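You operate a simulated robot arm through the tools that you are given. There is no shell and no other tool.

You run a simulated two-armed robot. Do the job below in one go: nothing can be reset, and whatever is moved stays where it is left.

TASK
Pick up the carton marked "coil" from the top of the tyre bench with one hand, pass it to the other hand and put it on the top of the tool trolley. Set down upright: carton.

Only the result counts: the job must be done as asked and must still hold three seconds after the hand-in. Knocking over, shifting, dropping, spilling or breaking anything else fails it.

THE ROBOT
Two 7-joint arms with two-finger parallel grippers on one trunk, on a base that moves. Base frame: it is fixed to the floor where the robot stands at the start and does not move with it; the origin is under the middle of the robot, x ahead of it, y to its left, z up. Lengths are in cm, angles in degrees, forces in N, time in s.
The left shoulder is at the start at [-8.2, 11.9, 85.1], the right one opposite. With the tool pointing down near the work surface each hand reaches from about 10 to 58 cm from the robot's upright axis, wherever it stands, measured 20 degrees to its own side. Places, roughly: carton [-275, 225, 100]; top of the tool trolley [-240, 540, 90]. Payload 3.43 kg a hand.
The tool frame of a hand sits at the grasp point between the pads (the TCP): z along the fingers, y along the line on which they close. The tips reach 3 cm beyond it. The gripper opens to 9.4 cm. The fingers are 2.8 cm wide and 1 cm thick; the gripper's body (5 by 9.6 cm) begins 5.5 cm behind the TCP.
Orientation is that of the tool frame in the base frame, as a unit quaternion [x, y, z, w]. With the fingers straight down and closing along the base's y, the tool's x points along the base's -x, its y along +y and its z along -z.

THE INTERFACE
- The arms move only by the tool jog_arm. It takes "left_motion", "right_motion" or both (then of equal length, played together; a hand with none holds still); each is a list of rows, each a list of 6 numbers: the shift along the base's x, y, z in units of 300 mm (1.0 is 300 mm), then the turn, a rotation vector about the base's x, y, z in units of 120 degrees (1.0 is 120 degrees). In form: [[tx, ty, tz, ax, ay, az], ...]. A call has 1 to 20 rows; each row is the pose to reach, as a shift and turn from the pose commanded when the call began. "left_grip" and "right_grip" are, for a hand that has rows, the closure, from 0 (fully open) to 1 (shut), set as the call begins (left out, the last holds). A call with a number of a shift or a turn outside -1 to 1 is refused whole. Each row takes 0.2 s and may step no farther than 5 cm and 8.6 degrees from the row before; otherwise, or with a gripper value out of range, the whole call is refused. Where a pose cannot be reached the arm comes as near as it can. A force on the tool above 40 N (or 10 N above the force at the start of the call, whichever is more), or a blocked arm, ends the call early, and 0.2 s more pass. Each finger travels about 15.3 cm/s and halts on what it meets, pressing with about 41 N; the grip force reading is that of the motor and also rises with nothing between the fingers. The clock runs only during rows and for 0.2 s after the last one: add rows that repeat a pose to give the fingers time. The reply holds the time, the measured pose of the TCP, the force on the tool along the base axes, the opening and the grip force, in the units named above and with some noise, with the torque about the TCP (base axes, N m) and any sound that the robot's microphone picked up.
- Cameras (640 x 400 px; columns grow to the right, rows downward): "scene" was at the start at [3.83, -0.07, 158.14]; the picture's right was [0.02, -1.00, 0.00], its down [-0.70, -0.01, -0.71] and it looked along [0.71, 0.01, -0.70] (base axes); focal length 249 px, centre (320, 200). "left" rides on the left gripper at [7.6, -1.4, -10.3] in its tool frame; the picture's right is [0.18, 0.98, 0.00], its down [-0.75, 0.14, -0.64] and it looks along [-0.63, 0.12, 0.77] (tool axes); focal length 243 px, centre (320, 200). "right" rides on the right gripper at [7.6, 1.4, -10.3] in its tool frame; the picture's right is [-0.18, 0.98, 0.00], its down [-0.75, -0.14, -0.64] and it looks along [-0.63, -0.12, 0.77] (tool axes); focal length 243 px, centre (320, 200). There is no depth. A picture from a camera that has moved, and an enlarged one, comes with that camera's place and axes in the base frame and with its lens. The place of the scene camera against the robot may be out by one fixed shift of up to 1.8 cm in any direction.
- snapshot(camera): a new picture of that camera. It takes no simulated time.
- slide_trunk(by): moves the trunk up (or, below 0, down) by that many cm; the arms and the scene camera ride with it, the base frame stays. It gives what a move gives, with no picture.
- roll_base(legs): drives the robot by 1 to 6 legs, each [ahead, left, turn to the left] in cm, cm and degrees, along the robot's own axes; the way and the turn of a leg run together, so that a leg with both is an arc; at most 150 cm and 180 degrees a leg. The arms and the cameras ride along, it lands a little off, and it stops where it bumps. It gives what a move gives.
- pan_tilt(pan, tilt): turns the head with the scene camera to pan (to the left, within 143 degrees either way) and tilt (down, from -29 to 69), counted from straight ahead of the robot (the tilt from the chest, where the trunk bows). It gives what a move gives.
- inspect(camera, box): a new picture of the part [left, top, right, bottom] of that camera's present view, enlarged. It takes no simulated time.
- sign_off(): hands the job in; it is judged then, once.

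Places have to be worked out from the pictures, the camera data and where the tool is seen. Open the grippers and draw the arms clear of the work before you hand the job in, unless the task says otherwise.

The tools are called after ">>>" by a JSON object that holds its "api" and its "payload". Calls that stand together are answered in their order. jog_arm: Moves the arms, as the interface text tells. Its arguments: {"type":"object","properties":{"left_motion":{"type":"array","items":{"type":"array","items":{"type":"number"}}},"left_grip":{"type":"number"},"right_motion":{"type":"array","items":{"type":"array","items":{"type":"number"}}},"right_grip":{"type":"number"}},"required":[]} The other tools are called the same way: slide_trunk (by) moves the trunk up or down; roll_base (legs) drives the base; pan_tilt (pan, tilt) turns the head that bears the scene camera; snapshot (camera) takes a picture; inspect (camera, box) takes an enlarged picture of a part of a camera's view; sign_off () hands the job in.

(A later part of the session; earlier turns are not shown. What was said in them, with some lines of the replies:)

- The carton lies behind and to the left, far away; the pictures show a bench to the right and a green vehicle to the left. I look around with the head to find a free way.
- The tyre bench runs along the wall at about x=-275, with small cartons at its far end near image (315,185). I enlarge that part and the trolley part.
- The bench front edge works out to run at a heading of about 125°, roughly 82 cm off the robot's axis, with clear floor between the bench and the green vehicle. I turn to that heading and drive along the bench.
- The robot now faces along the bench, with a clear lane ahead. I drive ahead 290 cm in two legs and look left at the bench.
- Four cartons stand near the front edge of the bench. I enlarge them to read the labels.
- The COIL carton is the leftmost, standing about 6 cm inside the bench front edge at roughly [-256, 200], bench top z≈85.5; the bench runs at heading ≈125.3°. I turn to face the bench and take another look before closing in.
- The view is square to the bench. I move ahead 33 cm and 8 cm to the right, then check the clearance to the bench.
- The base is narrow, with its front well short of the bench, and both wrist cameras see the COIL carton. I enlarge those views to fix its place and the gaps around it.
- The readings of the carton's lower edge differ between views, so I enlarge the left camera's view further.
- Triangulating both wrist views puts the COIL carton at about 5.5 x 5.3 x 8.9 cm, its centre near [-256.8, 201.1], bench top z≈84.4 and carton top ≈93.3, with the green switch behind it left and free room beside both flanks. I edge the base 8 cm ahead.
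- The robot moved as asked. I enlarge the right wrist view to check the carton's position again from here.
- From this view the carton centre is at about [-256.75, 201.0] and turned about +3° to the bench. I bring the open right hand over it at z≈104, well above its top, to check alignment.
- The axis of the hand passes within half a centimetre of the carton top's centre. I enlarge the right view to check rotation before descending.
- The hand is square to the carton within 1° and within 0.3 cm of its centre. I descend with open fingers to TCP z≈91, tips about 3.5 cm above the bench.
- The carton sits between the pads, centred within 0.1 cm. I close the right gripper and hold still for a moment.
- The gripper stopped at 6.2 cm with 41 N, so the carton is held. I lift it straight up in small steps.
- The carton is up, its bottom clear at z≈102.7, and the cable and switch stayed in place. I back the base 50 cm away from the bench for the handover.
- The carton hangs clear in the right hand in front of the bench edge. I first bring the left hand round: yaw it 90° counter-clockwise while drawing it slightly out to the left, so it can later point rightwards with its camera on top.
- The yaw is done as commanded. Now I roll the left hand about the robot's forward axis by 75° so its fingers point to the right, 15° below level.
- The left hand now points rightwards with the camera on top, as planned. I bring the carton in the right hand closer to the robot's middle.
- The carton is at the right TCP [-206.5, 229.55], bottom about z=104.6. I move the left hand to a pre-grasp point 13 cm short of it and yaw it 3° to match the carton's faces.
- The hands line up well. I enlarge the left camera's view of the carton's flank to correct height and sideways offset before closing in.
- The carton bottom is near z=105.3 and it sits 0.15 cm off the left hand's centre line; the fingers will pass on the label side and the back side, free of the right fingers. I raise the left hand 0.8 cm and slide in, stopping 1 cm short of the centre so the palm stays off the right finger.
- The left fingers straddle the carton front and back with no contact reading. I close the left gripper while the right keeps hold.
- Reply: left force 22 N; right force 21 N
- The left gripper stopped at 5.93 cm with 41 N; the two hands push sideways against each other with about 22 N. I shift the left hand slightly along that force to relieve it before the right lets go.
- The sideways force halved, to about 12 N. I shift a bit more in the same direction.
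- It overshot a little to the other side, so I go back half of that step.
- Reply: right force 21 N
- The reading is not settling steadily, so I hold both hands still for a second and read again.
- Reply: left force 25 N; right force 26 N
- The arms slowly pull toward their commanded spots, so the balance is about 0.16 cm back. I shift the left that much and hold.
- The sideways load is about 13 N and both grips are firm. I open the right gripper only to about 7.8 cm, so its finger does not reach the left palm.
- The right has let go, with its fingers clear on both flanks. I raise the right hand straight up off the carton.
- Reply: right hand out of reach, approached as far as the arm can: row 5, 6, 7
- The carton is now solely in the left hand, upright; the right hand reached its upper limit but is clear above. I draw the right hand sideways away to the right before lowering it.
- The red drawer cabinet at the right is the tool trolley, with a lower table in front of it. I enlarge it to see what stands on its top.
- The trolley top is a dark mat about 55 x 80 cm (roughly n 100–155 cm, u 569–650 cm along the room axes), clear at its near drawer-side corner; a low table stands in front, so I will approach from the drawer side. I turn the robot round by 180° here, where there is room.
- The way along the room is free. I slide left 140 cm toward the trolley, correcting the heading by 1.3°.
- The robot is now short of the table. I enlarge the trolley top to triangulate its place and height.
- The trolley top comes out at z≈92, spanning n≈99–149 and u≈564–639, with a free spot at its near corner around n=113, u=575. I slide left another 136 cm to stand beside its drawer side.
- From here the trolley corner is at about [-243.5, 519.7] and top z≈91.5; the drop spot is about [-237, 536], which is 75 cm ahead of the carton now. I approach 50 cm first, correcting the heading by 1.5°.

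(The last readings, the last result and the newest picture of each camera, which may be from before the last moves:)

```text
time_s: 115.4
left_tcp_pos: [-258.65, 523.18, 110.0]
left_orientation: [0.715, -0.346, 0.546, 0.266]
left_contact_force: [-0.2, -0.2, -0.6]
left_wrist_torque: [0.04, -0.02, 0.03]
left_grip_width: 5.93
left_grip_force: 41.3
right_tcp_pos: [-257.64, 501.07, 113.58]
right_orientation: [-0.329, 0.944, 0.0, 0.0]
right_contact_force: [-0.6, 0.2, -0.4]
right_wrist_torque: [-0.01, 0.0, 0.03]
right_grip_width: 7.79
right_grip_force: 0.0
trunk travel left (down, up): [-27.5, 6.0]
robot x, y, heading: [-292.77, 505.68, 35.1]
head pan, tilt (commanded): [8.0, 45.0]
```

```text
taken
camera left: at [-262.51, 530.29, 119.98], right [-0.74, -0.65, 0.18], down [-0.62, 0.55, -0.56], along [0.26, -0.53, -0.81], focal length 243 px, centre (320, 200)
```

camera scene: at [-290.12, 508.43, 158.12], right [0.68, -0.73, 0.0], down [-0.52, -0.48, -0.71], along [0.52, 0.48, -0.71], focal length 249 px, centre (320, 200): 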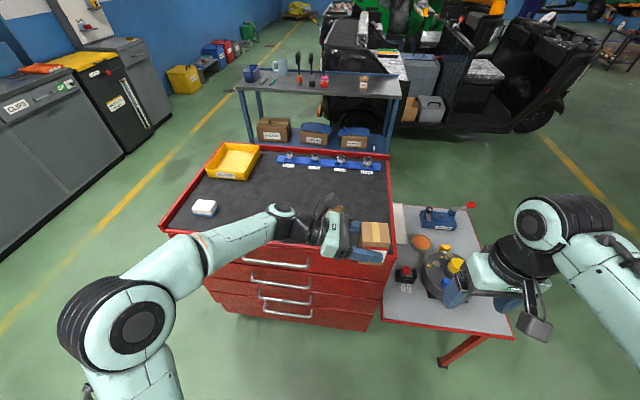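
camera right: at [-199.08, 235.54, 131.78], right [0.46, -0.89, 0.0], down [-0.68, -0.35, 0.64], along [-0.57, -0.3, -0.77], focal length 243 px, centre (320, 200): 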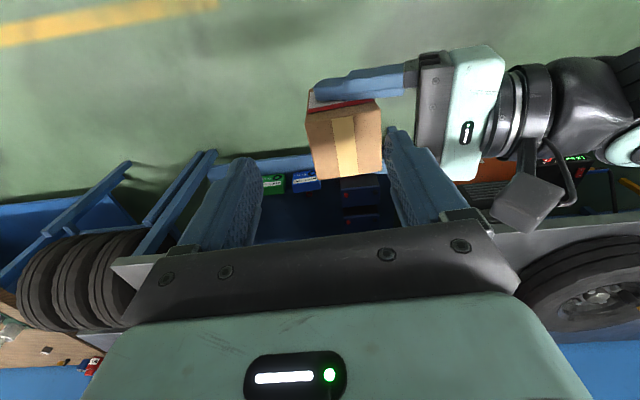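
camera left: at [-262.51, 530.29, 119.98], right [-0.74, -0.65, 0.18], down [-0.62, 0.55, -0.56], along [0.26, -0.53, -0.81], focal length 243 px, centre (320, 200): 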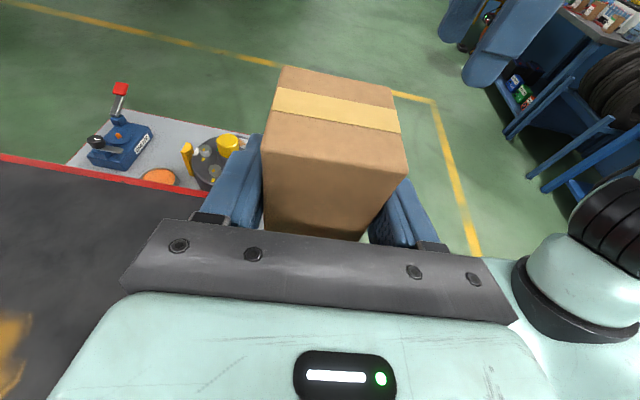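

The carton is at about n=88, u=576 and the robot is square to the trolley. I drive 17 cm further ahead and look again.

>>> {"api": "roll_base", "payload": {"legs": [[17, 0, 0]]}}

>>> {"api": "snapshot", "payload": {"camera": "scene"}}

>>> {"api": "snapshot", "payload": {"camera": "left"}}

```text
time_s: 116.9
left_tcp_pos: [-245.07, 532.66, 109.96]
left_orientation: [0.715, -0.346, 0.546, 0.266]
left_contact_force: [-0.4, 0.7, -0.4]
left_wrist_torque: [0.0, 0.04, 0.01]
left_grip_width: 5.94
left_grip_force: 41.1
right_tcp_pos: [-244.09, 510.57, 113.57]
right_orientation: [-0.327, 0.945, 0.0, 0.0]
right_contact_force: [-0.3, -0.1, -0.4]
right_wrist_torque: [-0.01, 0.01, 0.0]
right_grip_width: 7.79
right_grip_force: 0.1
trunk travel left (down, up): [-27.5, 6.0]
robot x, y, heading: [-279.13, 515.5, 35.2]
head pan, tilt (commanded): [8.0, 45.0]
```

```text
taken
camera scene: at [-276.57, 517.98, 158.1], right [0.68, -0.73, 0.0], down [-0.52, -0.48, -0.71], along [0.52, 0.48, -0.71], focal length 249 px, centre (320, 200)
```

scene: 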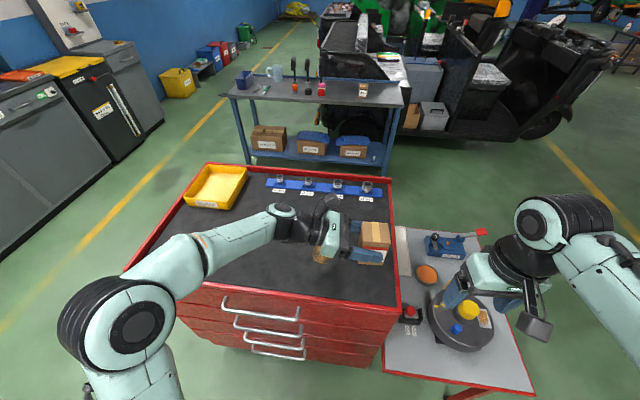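

```text
taken
camera left: at [-248.94, 539.78, 119.97], right [-0.74, -0.65, 0.18], down [-0.62, 0.55, -0.56], along [0.26, -0.53, -0.81], focal length 243 px, centre (320, 200)
```

left: 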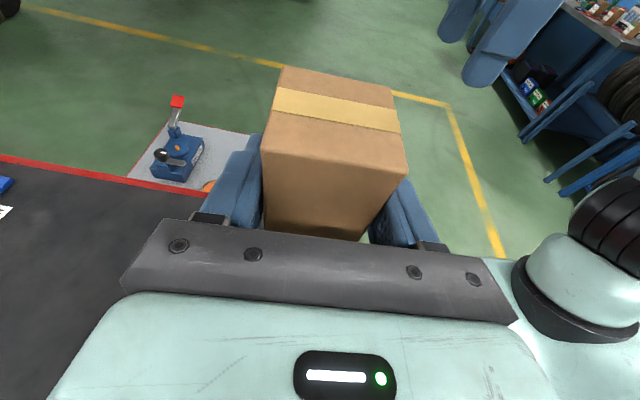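

The carton is at n≈105, u≈576, over the mat's edge region. I extend the left hand 8 cm further ahead over the free spot, still at height, and check the carton's uprightness.

>>> {"api": "jog_arm", "payload": {"left_motion": [[0.0558, 0.0392, 0, 0, 0, 0], [0.1117, 0.0783, 0, 0, 0, 0], [0.1675, 0.1175, 0, 0, 0, 0], [0.2233, 0.1567, 0, 0, 0, 0], [0.2233, 0.1567, 0, 0, 0, 0]]}}

>>> {"api": "snapshot", "payload": {"camera": "scene"}}

>>> {"api": "inspect", "payload": {"camera": "scene", "box": [270, 160, 430, 280]}}

>>> {"api": "snapshot", "payload": {"camera": "left"}}

>>> {"api": "snapshot", "payload": {"camera": "right"}}

```text
time_s: 118.1
left_tcp_pos: [-238.44, 537.24, 110.06]
left_orientation: [0.715, -0.346, 0.547, 0.266]
left_contact_force: [-0.7, 0.3, 0.3]
left_wrist_torque: [0.02, 0.0, -0.01]
left_grip_width: 5.92
left_grip_force: 41.5
right_tcp_pos: [-244.2, 510.47, 113.65]
right_orientation: [-0.327, 0.945, 0.001, 0.0]
right_contact_force: [0.1, 1.1, 0.3]
right_wrist_torque: [-0.01, 0.0, 0.0]
right_grip_width: 7.8
right_grip_force: 0.0
trunk travel left (down, up): [-27.5, 6.0]
robot x, y, heading: [-278.91, 515.0, 34.8]
head pan, tilt (commanded): [8.0, 45.0]
```

```text
taken
camera scene: at [-276.65, 517.94, 158.11], right [0.68, -0.73, 0.0], down [-0.52, -0.48, -0.71], along [0.52, 0.48, -0.71], focal length 249 px, centre (320, 200)
```

scene: 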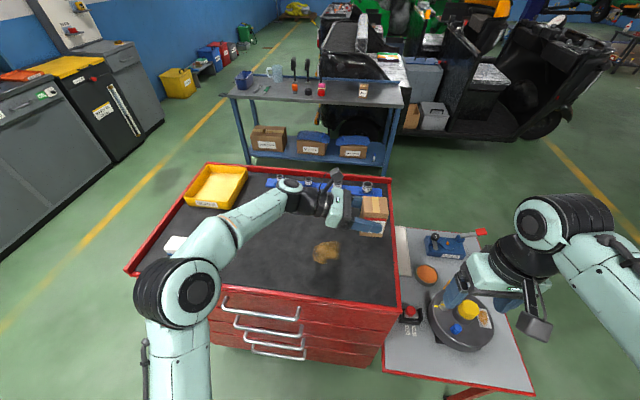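

```text
3.33 times, centred on (350, 220) of scene
camera zoom: at [-276.65, 517.94, 158.11], right [0.68, -0.73, 0.0], down [-0.52, -0.48, -0.71], along [0.52, 0.48, -0.71], focal length 829 px, centre (220, 133)
```

zoom: 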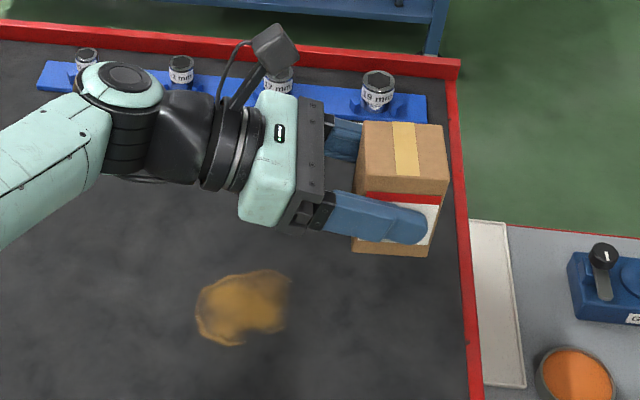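

```text
taken
camera left: at [-242.28, 544.36, 120.04], right [-0.74, -0.65, 0.18], down [-0.62, 0.55, -0.56], along [0.26, -0.53, -0.81], focal length 243 px, centre (320, 200)
```

left: 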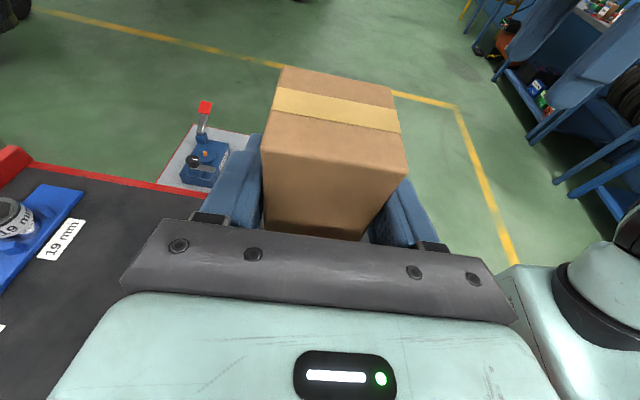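

```text
taken
camera right: at [-251.1, 506.93, 123.93], right [-0.46, 0.89, 0.0], down [0.68, 0.35, 0.64], along [0.57, 0.3, -0.77], focal length 243 px, centre (320, 200)
```

right: 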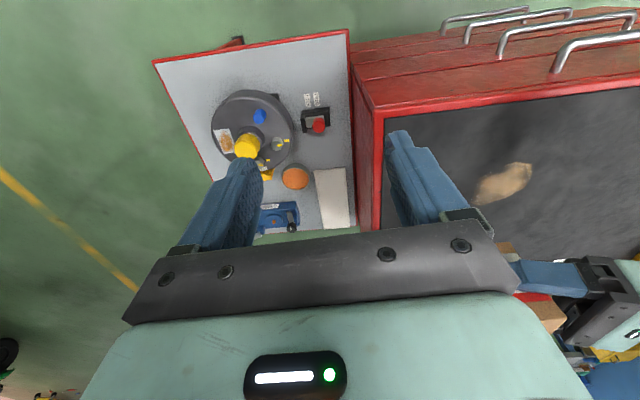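

The carton looks upright and hangs at n≈113, u≈576, about 6 cm from the mat's side rim. I shift it 2 cm inward and lower it by 10.5 cm, leaving about 3 cm to the mat.

>>> {"api": "jog_arm", "payload": {"left_motion": [[-0.0191, 0.0273, 0, 0, 0, 0], [-0.0383, 0.0547, -0.05, 0, 0, 0], [-0.0383, 0.0547, -0.13, 0, 0, 0], [-0.0383, 0.0547, -0.21, 0, 0, 0], [-0.0383, 0.0547, -0.29, 0, 0, 0], [-0.0383, 0.0547, -0.35, 0, 0, 0], [-0.0383, 0.0547, -0.35, 0, 0, 0]]}}

>>> {"api": "inspect", "payload": {"camera": "scene", "box": [220, 140, 440, 300]}}

>>> {"api": "snapshot", "payload": {"camera": "left"}}

>>> {"api": "snapshot", "payload": {"camera": "right"}}

```text
time_s: 119.7
left_tcp_pos: [-239.65, 538.99, 99.41]
left_orientation: [0.714, -0.346, 0.547, 0.267]
left_contact_force: [-0.1, -0.8, 0.3]
left_wrist_torque: [0.02, 0.04, 0.01]
left_grip_width: 5.92
left_grip_force: 41.2
right_tcp_pos: [-244.18, 510.6, 113.66]
right_orientation: [-0.327, 0.945, 0.0, 0.0]
right_contact_force: [-0.2, 0.4, 0.5]
right_wrist_torque: [0.01, 0.02, -0.02]
right_grip_width: 7.8
right_grip_force: 0.1
trunk travel left (down, up): [-27.5, 6.0]
robot x, y, heading: [-279.21, 515.22, 35.0]
head pan, tilt (commanded): [8.0, 45.0]
```

```text
2.50 times, centred on (330, 220) of scene
camera zoom: at [-276.61, 517.95, 158.11], right [0.68, -0.73, 0.0], down [-0.52, -0.48, -0.71], along [0.52, 0.48, -0.71], focal length 622 px, centre (295, 150)
```

zoom: 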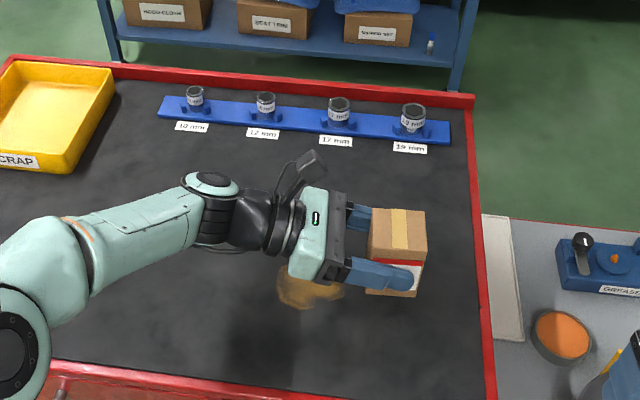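

```text
taken
camera left: at [-243.49, 545.99, 109.42], right [-0.74, -0.65, 0.18], down [-0.62, 0.55, -0.56], along [0.26, -0.53, -0.81], focal length 243 px, centre (320, 200)
```

left: 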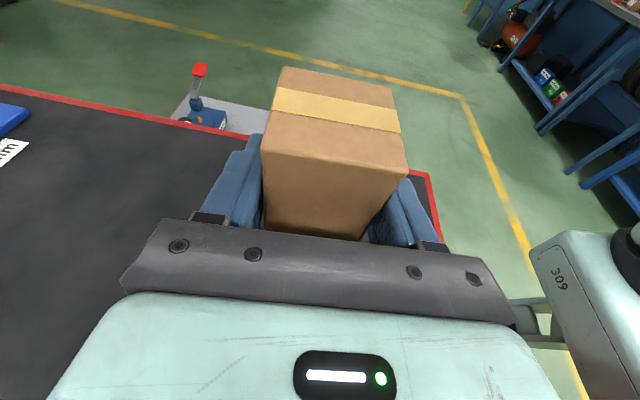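

```text
taken
camera right: at [-251.07, 506.94, 123.93], right [-0.46, 0.89, 0.0], down [0.68, 0.35, 0.64], along [0.57, 0.3, -0.77], focal length 243 px, centre (320, 200)
```

right: 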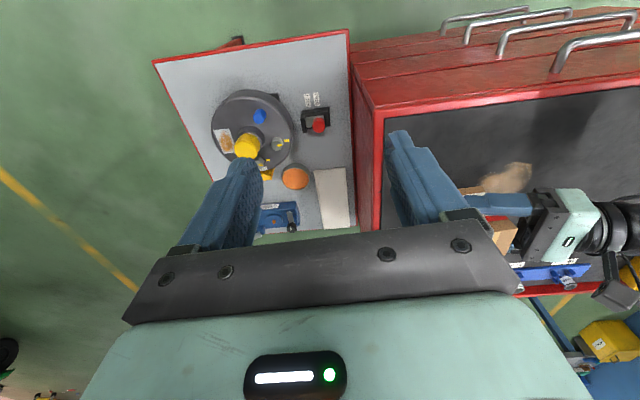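

About 3–5 cm remain to the mat. I descend slowly in half-centimetre rows by 2.5 cm and then read the force.

>>> {"api": "jog_arm", "payload": {"left_motion": [[0, 0, -0.0167, 0, 0, 0], [0, 0, -0.0333, 0, 0, 0], [0, 0, -0.05, 0, 0, 0], [0, 0, -0.0667, 0, 0, 0], [0, 0, -0.0833, 0, 0, 0], [0, 0, -0.0833, 0, 0, 0]]}}

>>> {"api": "inspect", "payload": {"camera": "right", "box": [420, 140, 640, 300]}}

```text
time_s: 121.1
left_tcp_pos: [-239.58, 538.98, 96.96]
left_orientation: [0.714, -0.346, 0.547, 0.267]
left_contact_force: [0.2, -0.3, 0.4]
left_wrist_torque: [0.02, 0.01, -0.02]
left_grip_width: 5.92
left_grip_force: 41.2
right_tcp_pos: [-244.11, 510.59, 113.69]
right_orientation: [-0.327, 0.945, -0.001, 0.0]
right_contact_force: [0.2, 0.6, 0.5]
right_wrist_torque: [0.01, -0.03, -0.01]
right_grip_width: 7.79
right_grip_force: 0.0
trunk travel left (down, up): [-27.5, 6.0]
robot x, y, heading: [-278.84, 514.79, 35.1]
head pan, tilt (commanded): [8.0, 45.0]
```

```text
2.50 times, centred on (530, 220) of right
camera zoom: at [-251.07, 506.95, 123.93], right [-0.46, 0.89, 0.0], down [0.68, 0.35, 0.64], along [0.57, 0.3, -0.77], focal length 606 px, centre (-205, 150)
```

zoom: 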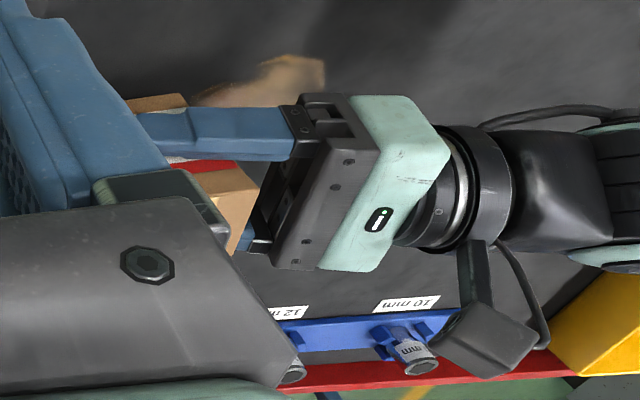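

No contact yet at TCP z=97.0. I go on in quarter-centimetre rows; the move ends by itself when the carton touches.

>>> {"api": "jog_arm", "payload": {"left_motion": [[0, 0, -0.0083, 0, 0, 0], [0, 0, -0.0167, 0, 0, 0], [0, 0, -0.025, 0, 0, 0], [0, 0, -0.0333, 0, 0, 0], [0, 0, -0.0333, 0, 0, 0]]}}

>>> {"api": "inspect", "payload": {"camera": "scene", "box": [290, 180, 410, 270]}}

```text
time_s: 122.3
left_tcp_pos: [-239.67, 539.11, 95.96]
left_orientation: [0.715, -0.346, 0.546, 0.266]
left_contact_force: [-1.1, 0.0, 0.2]
left_wrist_torque: [0.02, 0.05, -0.04]
left_grip_width: 5.91
left_grip_force: 41.0
right_tcp_pos: [-244.12, 510.63, 113.76]
right_orientation: [-0.327, 0.945, 0.0, 0.0]
right_contact_force: [-0.5, -0.2, -0.2]
right_wrist_torque: [0.02, 0.0, -0.02]
right_grip_width: 7.78
right_grip_force: 0.0
trunk travel left (down, up): [-27.5, 6.0]
robot x, y, heading: [-279.23, 514.97, 34.8]
head pan, tilt (commanded): [8.0, 45.0]
```

```text
4.44 times, centred on (350, 225) of scene
camera zoom: at [-276.6, 517.96, 158.11], right [0.68, -0.73, 0.0], down [-0.52, -0.48, -0.71], along [0.52, 0.48, -0.71], focal length 1105 px, centre (187, 89)
```

zoom: 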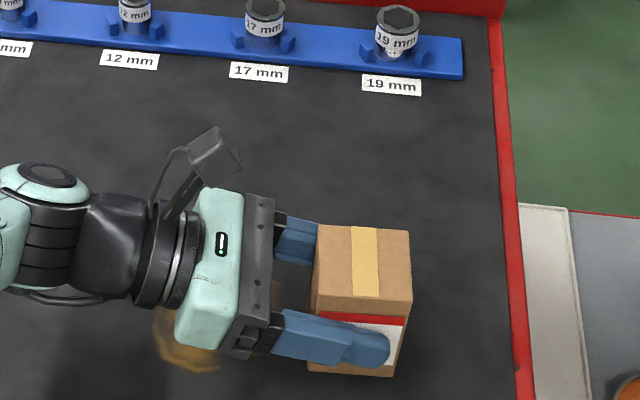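

No touch yet; comparing carton and mat in the same view leaves roughly 1–1.5 cm. I continue in the same slow rows.

>>> {"api": "jog_arm", "payload": {"left_motion": [[0, 0, -0.0067, 0, 0, 0], [0, 0, -0.0133, 0, 0, 0], [0, 0, -0.02, 0, 0, 0], [0, 0, -0.0267, 0, 0, 0], [0, 0, -0.0333, 0, 0, 0], [0, 0, -0.0333, 0, 0, 0]]}}

>>> {"api": "inspect", "payload": {"camera": "scene", "box": [290, 180, 410, 270]}}

```text
time_s: 123.7
left_tcp_pos: [-239.6, 539.02, 94.91]
left_orientation: [0.715, -0.345, 0.548, 0.266]
left_contact_force: [-0.4, 0.4, -0.8]
left_wrist_torque: [0.03, 0.0, -0.01]
left_grip_width: 5.91
left_grip_force: 40.9
right_tcp_pos: [-244.19, 510.65, 113.66]
right_orientation: [-0.327, 0.945, 0.0, 0.0]
right_contact_force: [0.3, 0.6, 0.1]
right_wrist_torque: [0.01, 0.0, -0.02]
right_grip_width: 7.79
right_grip_force: 0.0
trunk travel left (down, up): [-27.5, 6.0]
robot x, y, heading: [-279.36, 515.22, 35.1]
head pan, tilt (commanded): [8.0, 45.0]
```

```text
4.44 times, centred on (350, 225) of scene
camera zoom: at [-276.61, 517.96, 158.11], right [0.68, -0.73, 0.0], down [-0.52, -0.48, -0.71], along [0.52, 0.48, -0.71], focal length 1105 px, centre (187, 89)
```

zoom: 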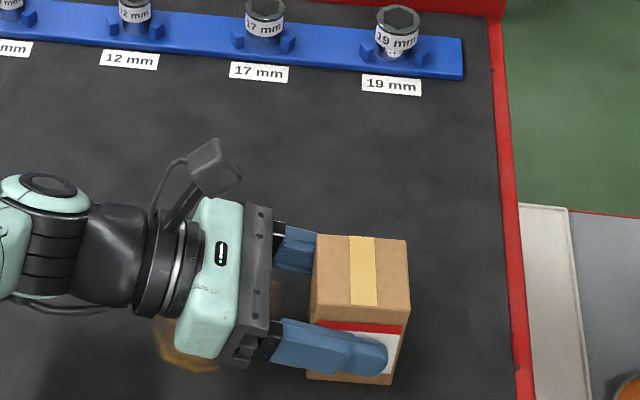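

Still no contact at TCP z=94.9. I keep going with 0.2 cm rows.

>>> {"api": "jog_arm", "payload": {"left_motion": [[0, 0, -0.0067, 0, 0, 0], [0, 0, -0.0133, 0, 0, 0], [0, 0, -0.02, 0, 0, 0], [0, 0, -0.0267, 0, 0, 0], [0, 0, -0.0333, 0, 0, 0], [0, 0, -0.0333, 0, 0, 0]]}}

>>> {"api": "inspect", "payload": {"camera": "scene", "box": [290, 180, 410, 270]}}

```text
time_s: 125.1
left_tcp_pos: [-239.71, 538.92, 94.42]
left_orientation: [0.712, -0.346, 0.55, 0.265]
left_contact_force: [4.5, 4.1, 32.0]
left_wrist_torque: [0.1, 0.16, -0.16]
left_grip_width: 5.94
left_grip_force: 40.5
right_tcp_pos: [-244.18, 510.54, 113.69]
right_orientation: [-0.328, 0.945, 0.001, 0.001]
right_contact_force: [0.0, 0.1, 0.7]
right_wrist_torque: [0.0, -0.01, 0.0]
right_grip_width: 7.79
right_grip_force: 0.0
trunk travel left (down, up): [-27.5, 6.0]
robot x, y, heading: [-279.03, 515.09, 34.8]
head pan, tilt (commanded): [8.0, 45.0]
```

```text
4.44 times, centred on (350, 225) of scene
camera zoom: at [-276.78, 517.87, 158.12], right [0.68, -0.73, 0.0], down [-0.52, -0.48, -0.71], along [0.52, 0.48, -0.71], focal length 1105 px, centre (187, 89)
```

zoom: 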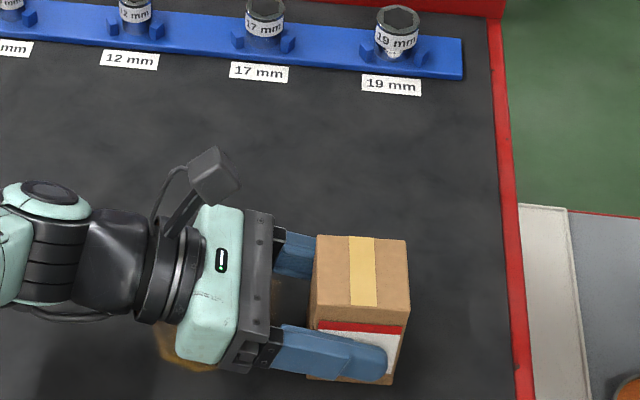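

The carton touched the mat at TCP z≈94.5, with 32 N of press. I back off 0.3 cm to take the press off before opening.

>>> {"api": "jog_arm", "payload": {"left_motion": [[0, 0, 0.006, 0, 0, 0], [0, 0, 0.01, 0, 0, 0], [0, 0, 0.01, 0, 0, 0], [0, 0, 0.01, 0, 0, 0]]}}

>>> {"api": "snapshot", "payload": {"camera": "left"}}

```text
time_s: 126.1
left_tcp_pos: [-239.73, 539.01, 94.42]
left_orientation: [0.714, -0.346, 0.547, 0.267]
left_contact_force: [5.4, 0.0, 21.3]
left_wrist_torque: [-0.23, -0.61, 0.17]
left_grip_width: 5.93
left_grip_force: 40.8
right_tcp_pos: [-244.16, 510.52, 113.75]
right_orientation: [-0.326, 0.945, 0.001, 0.001]
right_contact_force: [0.3, 0.5, -0.7]
right_wrist_torque: [-0.02, 0.02, 0.02]
right_grip_width: 7.82
right_grip_force: 0.1
trunk travel left (down, up): [-27.5, 6.0]
robot x, y, heading: [-278.75, 515.05, 35.2]
head pan, tilt (commanded): [8.0, 45.0]
```

```text
taken
camera left: at [-243.48, 546.04, 104.36], right [-0.74, -0.65, 0.18], down [-0.62, 0.55, -0.56], along [0.26, -0.53, -0.81], focal length 243 px, centre (320, 200)
```

left: 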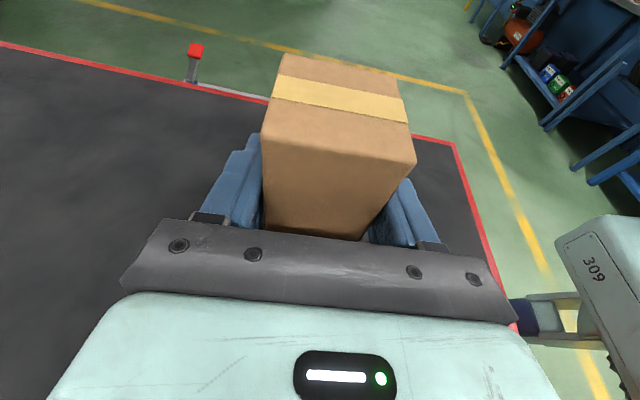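

The press is still 21 N, so I raise the command another 0.3 cm.

>>> {"api": "jog_arm", "payload": {"left_motion": [[0, 0, 0.005, 0, 0, 0], [0, 0, 0.01, 0, 0, 0], [0, 0, 0.01, 0, 0, 0], [0, 0, 0.01, 0, 0, 0]]}}

>>> {"api": "inspect", "payload": {"camera": "scene", "box": [290, 180, 410, 270]}}

>>> {"api": "inspect", "payload": {"camera": "right", "box": [420, 140, 640, 300]}}

```text
time_s: 127.1
left_tcp_pos: [-239.82, 539.01, 94.48]
left_orientation: [0.715, -0.345, 0.546, 0.267]
left_contact_force: [1.6, -2.7, 2.8]
left_wrist_torque: [-0.11, -0.32, -0.07]
left_grip_width: 5.92
left_grip_force: 40.9
right_tcp_pos: [-244.09, 510.55, 113.73]
right_orientation: [-0.327, 0.945, 0.001, 0.0]
right_contact_force: [0.3, -0.1, 0.4]
right_wrist_torque: [-0.01, -0.02, 0.02]
right_grip_width: 7.78
right_grip_force: 0.1
trunk travel left (down, up): [-27.5, 6.0]
robot x, y, heading: [-279.03, 515.08, 34.9]
head pan, tilt (commanded): [8.0, 45.0]
```

```text
4.44 times, centred on (350, 225) of scene
camera zoom: at [-276.63, 517.9, 158.1], right [0.68, -0.73, 0.0], down [-0.52, -0.48, -0.71], along [0.52, 0.48, -0.71], focal length 1105 px, centre (187, 89)
```

zoom: 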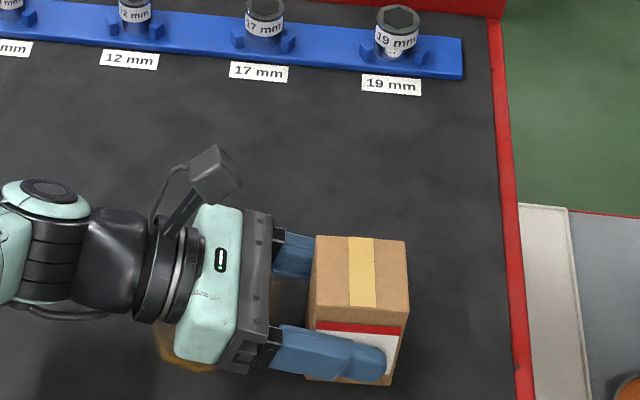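

```text
2.50 times, centred on (530, 220) of right
camera zoom: at [-251.09, 506.9, 123.92], right [-0.46, 0.89, 0.0], down [0.68, 0.35, 0.64], along [0.57, 0.3, -0.77], focal length 606 px, centre (-205, 150)
```

zoom: 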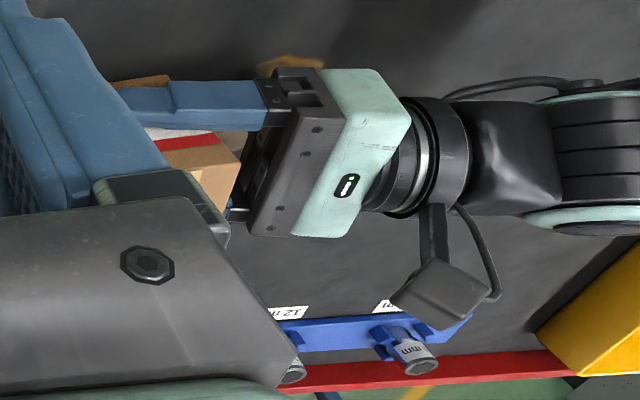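

The press is down to about 3 N and the vertical edges point to the nadir in the scene view, so the carton stands upright. I check once more from the left camera before opening.

>>> {"api": "snapshot", "payload": {"camera": "left"}}

>>> {"api": "inspect", "payload": {"camera": "scene", "box": [335, 195, 395, 255]}}

```text
taken
camera left: at [-243.49, 546.04, 104.41], right [-0.74, -0.65, 0.18], down [-0.62, 0.55, -0.56], along [0.26, -0.53, -0.81], focal length 243 px, centre (320, 200)
```

left: 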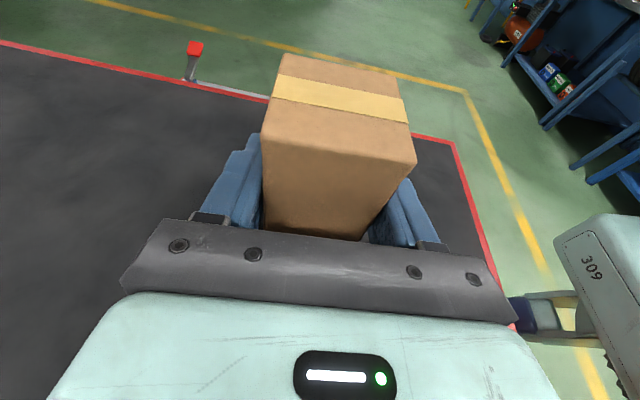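

```text
6.67 times, centred on (365, 225) of scene
camera zoom: at [-276.63, 517.9, 158.1], right [0.68, -0.73, 0.0], down [-0.52, -0.48, -0.71], along [0.52, 0.48, -0.71], focal length 1658 px, centre (20, 33)
```

zoom: 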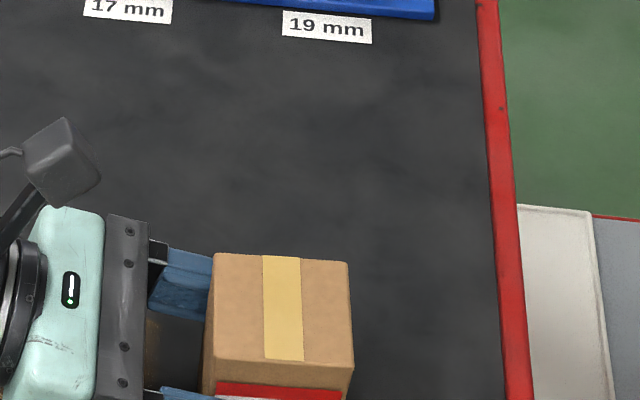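

The carton stands within about a degree of level. I open the left gripper fully and wait for it to settle.

>>> {"api": "jog_arm", "payload": {"left_motion": [[0, 0, 0, 0, 0, 0], [0, 0, 0, 0, 0, 0], [0, 0, 0, 0, 0, 0], [0, 0, 0, 0, 0, 0]], "left_grip": 0}}

>>> {"api": "snapshot", "payload": {"camera": "left"}}

>>> {"api": "inspect", "payload": {"camera": "scene", "box": [290, 180, 410, 270]}}

```text
time_s: 128.1
left_tcp_pos: [-239.58, 539.01, 94.64]
left_orientation: [0.714, -0.346, 0.547, 0.267]
left_contact_force: [0.2, -0.5, -0.3]
left_wrist_torque: [0.01, -0.01, 0.03]
left_grip_width: 9.41
left_grip_force: 0.1
right_tcp_pos: [-244.23, 510.54, 113.65]
right_orientation: [-0.327, 0.945, 0.0, -0.001]
right_contact_force: [0.6, -0.6, -0.5]
right_wrist_torque: [-0.02, -0.02, 0.0]
right_grip_width: 7.81
right_grip_force: 0.0
trunk travel left (down, up): [-27.5, 6.0]
robot x, y, heading: [-279.08, 515.23, 35.1]
head pan, tilt (commanded): [8.0, 45.0]
```

```text
taken
camera left: at [-243.45, 546.08, 104.57], right [-0.74, -0.65, 0.18], down [-0.62, 0.55, -0.56], along [0.26, -0.53, -0.81], focal length 243 px, centre (320, 200)
```

left: 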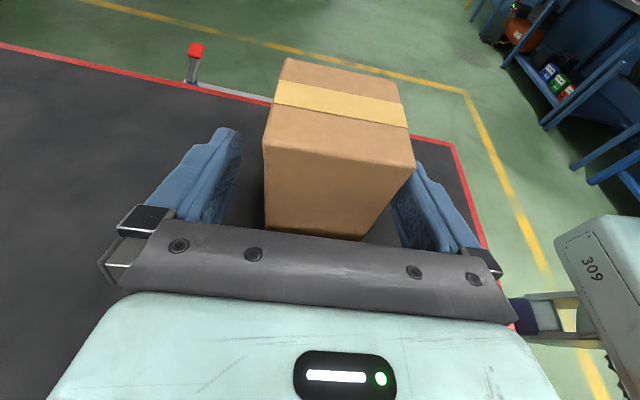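

```text
4.44 times, centred on (350, 225) of scene
camera zoom: at [-276.63, 517.94, 158.11], right [0.68, -0.73, 0.0], down [-0.52, -0.48, -0.71], along [0.52, 0.48, -0.71], focal length 1105 px, centre (187, 89)
```

zoom: 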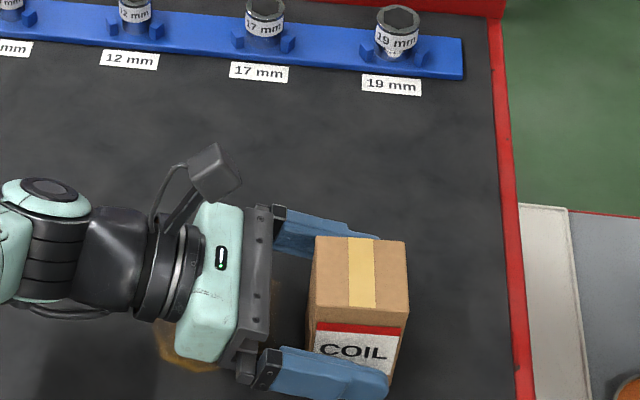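

The carton stands upright on its own between the open fingers. I withdraw the left hand straight back along its own axis, 10 cm.

>>> {"api": "jog_arm", "payload": {"left_motion": [[-0.02, 0.025, 0.0086, 0, 0, 0], [-0.05, 0.063, 0.0215, 0, 0, 0], [-0.09, 0.114, 0.0387, 0, 0, 0], [-0.13, 0.165, 0.0559, 0, 0, 0], [-0.17, 0.215, 0.0731, 0, 0, 0], [-0.199, 0.252, 0.086, 0, 0, 0], [-0.199, 0.252, 0.086, 0, 0, 0]]}}

>>> {"api": "snapshot", "payload": {"camera": "scene"}}

>>> {"api": "snapshot", "payload": {"camera": "left"}}

```text
time_s: 129.7
left_tcp_pos: [-245.56, 546.57, 97.1]
left_orientation: [0.715, -0.346, 0.547, 0.266]
left_contact_force: [-0.4, -0.3, -0.8]
left_wrist_torque: [-0.02, 0.03, 0.01]
left_grip_width: 9.42
left_grip_force: 0.2
right_tcp_pos: [-244.13, 510.51, 113.69]
right_orientation: [-0.328, 0.945, 0.0, 0.0]
right_contact_force: [-0.8, -0.2, 0.3]
right_wrist_torque: [-0.01, 0.02, 0.01]
right_grip_width: 7.78
right_grip_force: 0.0
trunk travel left (down, up): [-27.5, 6.0]
robot x, y, heading: [-279.07, 514.86, 35.1]
head pan, tilt (commanded): [8.0, 45.0]
```

```text
taken
camera scene: at [-276.62, 517.94, 158.11], right [0.68, -0.73, 0.0], down [-0.52, -0.48, -0.71], along [0.52, 0.48, -0.71], focal length 249 px, centre (320, 200)
```

scene: 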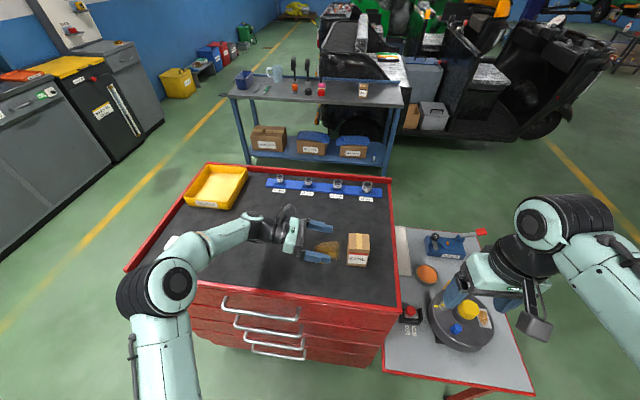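

```text
taken
camera left: at [-249.39, 553.69, 107.18], right [-0.74, -0.65, 0.18], down [-0.62, 0.55, -0.56], along [0.26, -0.53, -0.81], focal length 243 px, centre (320, 200)
```

left: 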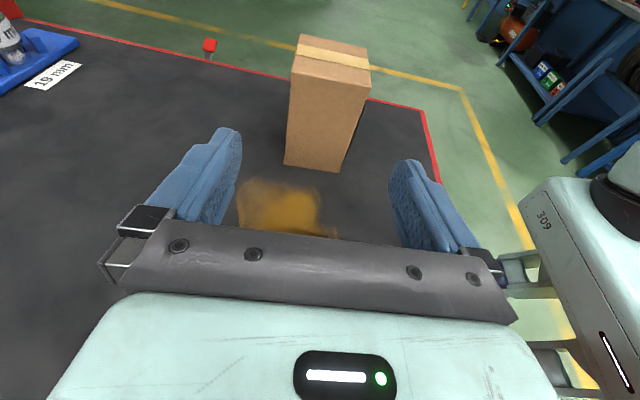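

The carton stands alone, fully clear of the fingers. I raise the left hand 14 cm straight up.

>>> {"api": "jog_arm", "payload": {"left_motion": [[0, 0, 0.06, 0, 0, 0], [0, 0, 0.15, 0, 0, 0], [0, 0, 0.25, 0, 0, 0], [0, 0, 0.36, 0, 0, 0], [0, 0, 0.46, 0, 0, 0], [0, 0, 0.46, 0, 0, 0]]}}

>>> {"api": "snapshot", "payload": {"camera": "scene"}}

```text
time_s: 131.1
left_tcp_pos: [-245.52, 546.58, 111.08]
left_orientation: [0.714, -0.346, 0.547, 0.266]
left_contact_force: [-0.2, 0.1, 0.4]
left_wrist_torque: [0.02, 0.01, 0.04]
left_grip_width: 9.38
left_grip_force: 0.1
right_tcp_pos: [-244.22, 510.62, 113.56]
right_orientation: [-0.327, 0.945, 0.0, 0.0]
right_contact_force: [0.6, 0.3, -0.3]
right_wrist_torque: [0.01, 0.02, 0.02]
right_grip_width: 7.82
right_grip_force: 0.0
trunk travel left (down, up): [-27.5, 6.0]
robot x, y, heading: [-279.02, 515.13, 35.1]
head pan, tilt (commanded): [8.0, 45.0]
```

```text
taken
camera scene: at [-276.63, 517.96, 158.11], right [0.68, -0.73, 0.0], down [-0.52, -0.48, -0.71], along [0.52, 0.48, -0.71], focal length 249 px, centre (320, 200)
```

scene: 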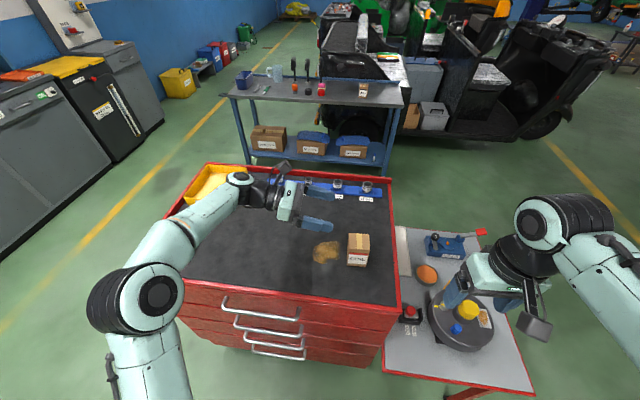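

Everything on the trolley is in place and the hand is above it all. I back the robot away 45 cm so both arms are off the work.

>>> {"api": "roll_base", "payload": {"legs": [[-45, 0, 0]]}}

>>> {"api": "jog_arm", "payload": {"right_motion": [[0, 0, 0, 0, 0, 0], [0, 0, 0, 0, 0, 0]], "right_grip": 0}}

>>> {"api": "pan_tilt", "payload": {"pan": 0, "tilt": 35}}

>>> {"api": "snapshot", "payload": {"camera": "scene"}}

>>> {"api": "inspect", "payload": {"camera": "scene", "box": [180, 100, 440, 280]}}

```text
time_s: 133.8
left_tcp_pos: [-282.43, 520.21, 111.31]
left_orientation: [0.712, -0.349, 0.546, 0.269]
left_contact_force: [0.4, 0.0, 0.1]
left_wrist_torque: [0.0, 0.0, 0.0]
left_grip_width: 9.4
left_grip_force: 0.0
right_tcp_pos: [-281.46, 484.38, 113.68]
right_orientation: [-0.322, 0.947, 0.0, 0.0]
right_contact_force: [-0.6, 0.4, 1.2]
right_wrist_torque: [0.03, 0.0, 0.01]
right_grip_width: 7.8
right_grip_force: 0.0
trunk travel left (down, up): [-27.5, 6.0]
robot x, y, heading: [-316.26, 489.53, 34.7]
head pan, tilt (commanded): [8.0, 45.0]
```

```text
time_s: 134.4
left_tcp_pos: [-282.38, 520.43, 111.1]
left_orientation: [0.712, -0.349, 0.546, 0.27]
left_contact_force: [-0.3, -0.7, -0.2]
left_wrist_torque: [0.0, 0.04, -0.01]
left_grip_width: 9.41
left_grip_force: 0.2
right_tcp_pos: [-281.35, 484.41, 113.75]
right_orientation: [-0.322, 0.947, 0.0, 0.0]
right_contact_force: [-0.1, 0.5, -0.1]
right_wrist_torque: [0.0, -0.01, -0.01]
right_grip_width: 9.42
right_grip_force: 0.1
trunk travel left (down, up): [-27.5, 6.0]
robot x, y, heading: [-316.23, 488.98, 34.5]
head pan, tilt (commanded): [8.0, 45.0]
```

```text
time_s: 135.1
left_tcp_pos: [-282.37, 520.36, 111.11]
left_orientation: [0.712, -0.349, 0.546, 0.269]
left_contact_force: [0.5, 0.5, 0.3]
left_wrist_torque: [0.0, 0.01, -0.01]
left_grip_width: 9.39
left_grip_force: 0.1
right_tcp_pos: [-281.36, 484.32, 113.77]
right_orientation: [-0.323, 0.946, 0.0, -0.002]
right_contact_force: [0.1, 0.5, -0.4]
right_wrist_torque: [0.01, -0.01, 0.0]
right_grip_width: 9.38
right_grip_force: 0.1
trunk travel left (down, up): [-27.5, 6.0]
robot x, y, heading: [-316.07, 489.26, 34.6]
head pan, tilt (commanded): [0.0, 35.0]
```

```text
taken
camera scene: at [-312.5, 491.53, 159.59], right [0.57, -0.82, 0.0], down [-0.47, -0.33, -0.82], along [0.67, 0.47, -0.57], focal length 249 px, centre (320, 200)
```

scene: 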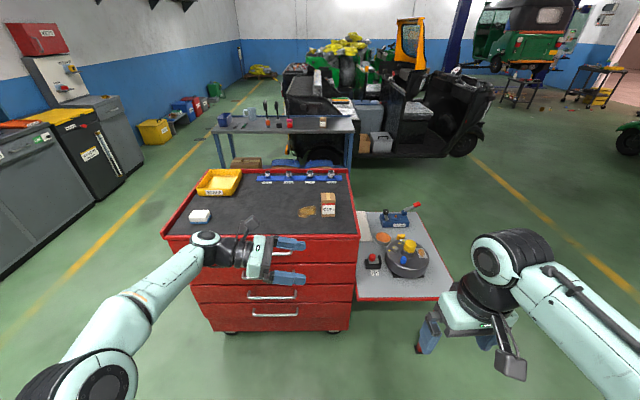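

```text
2.22 times, centred on (310, 190) of scene
camera zoom: at [-312.5, 491.53, 159.59], right [0.57, -0.82, 0.0], down [-0.47, -0.33, -0.82], along [0.67, 0.47, -0.57], focal length 553 px, centre (342, 222)
```

zoom: 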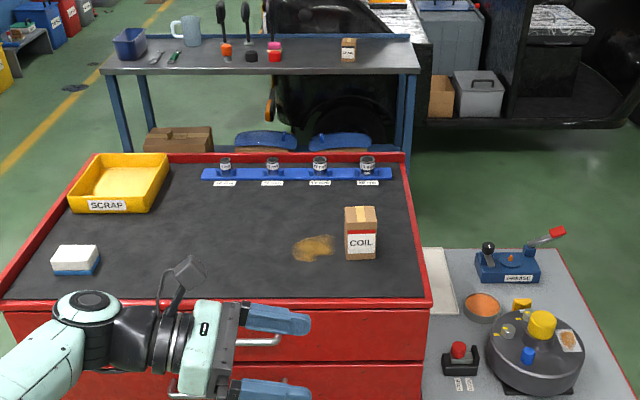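

The COIL carton stands upright on the tool trolley's top, with the tray, white box, sockets and table items all in their places. Both grippers are open and well clear, so I hand the job in.

>>> {"api": "sign_off", "payload": {}}

```text
The job is handed in.
```

The "coil" carton is standing upright on top of the tool trolley, on the free part of the mat near the drawer side. I picked it up from the tyre bench with the right hand. Clear of the bench I passed it to the left hand, which set it down.

In the last pictures the other items on the trolley and on the low table beside it looked undisturbed. The items around the carton's spot on the tyre bench looked the same after I lifted it. Both grippers are open, and the robot has backed about 45 cm away from the trolley.

When the carton touched the mat it was pressed down with about 32 N for a moment. I eased that off before opening the gripper, and the carton slid less than 1 cm up in the grip without tipping. The hand-in was accepted, but no verdict came back with it.
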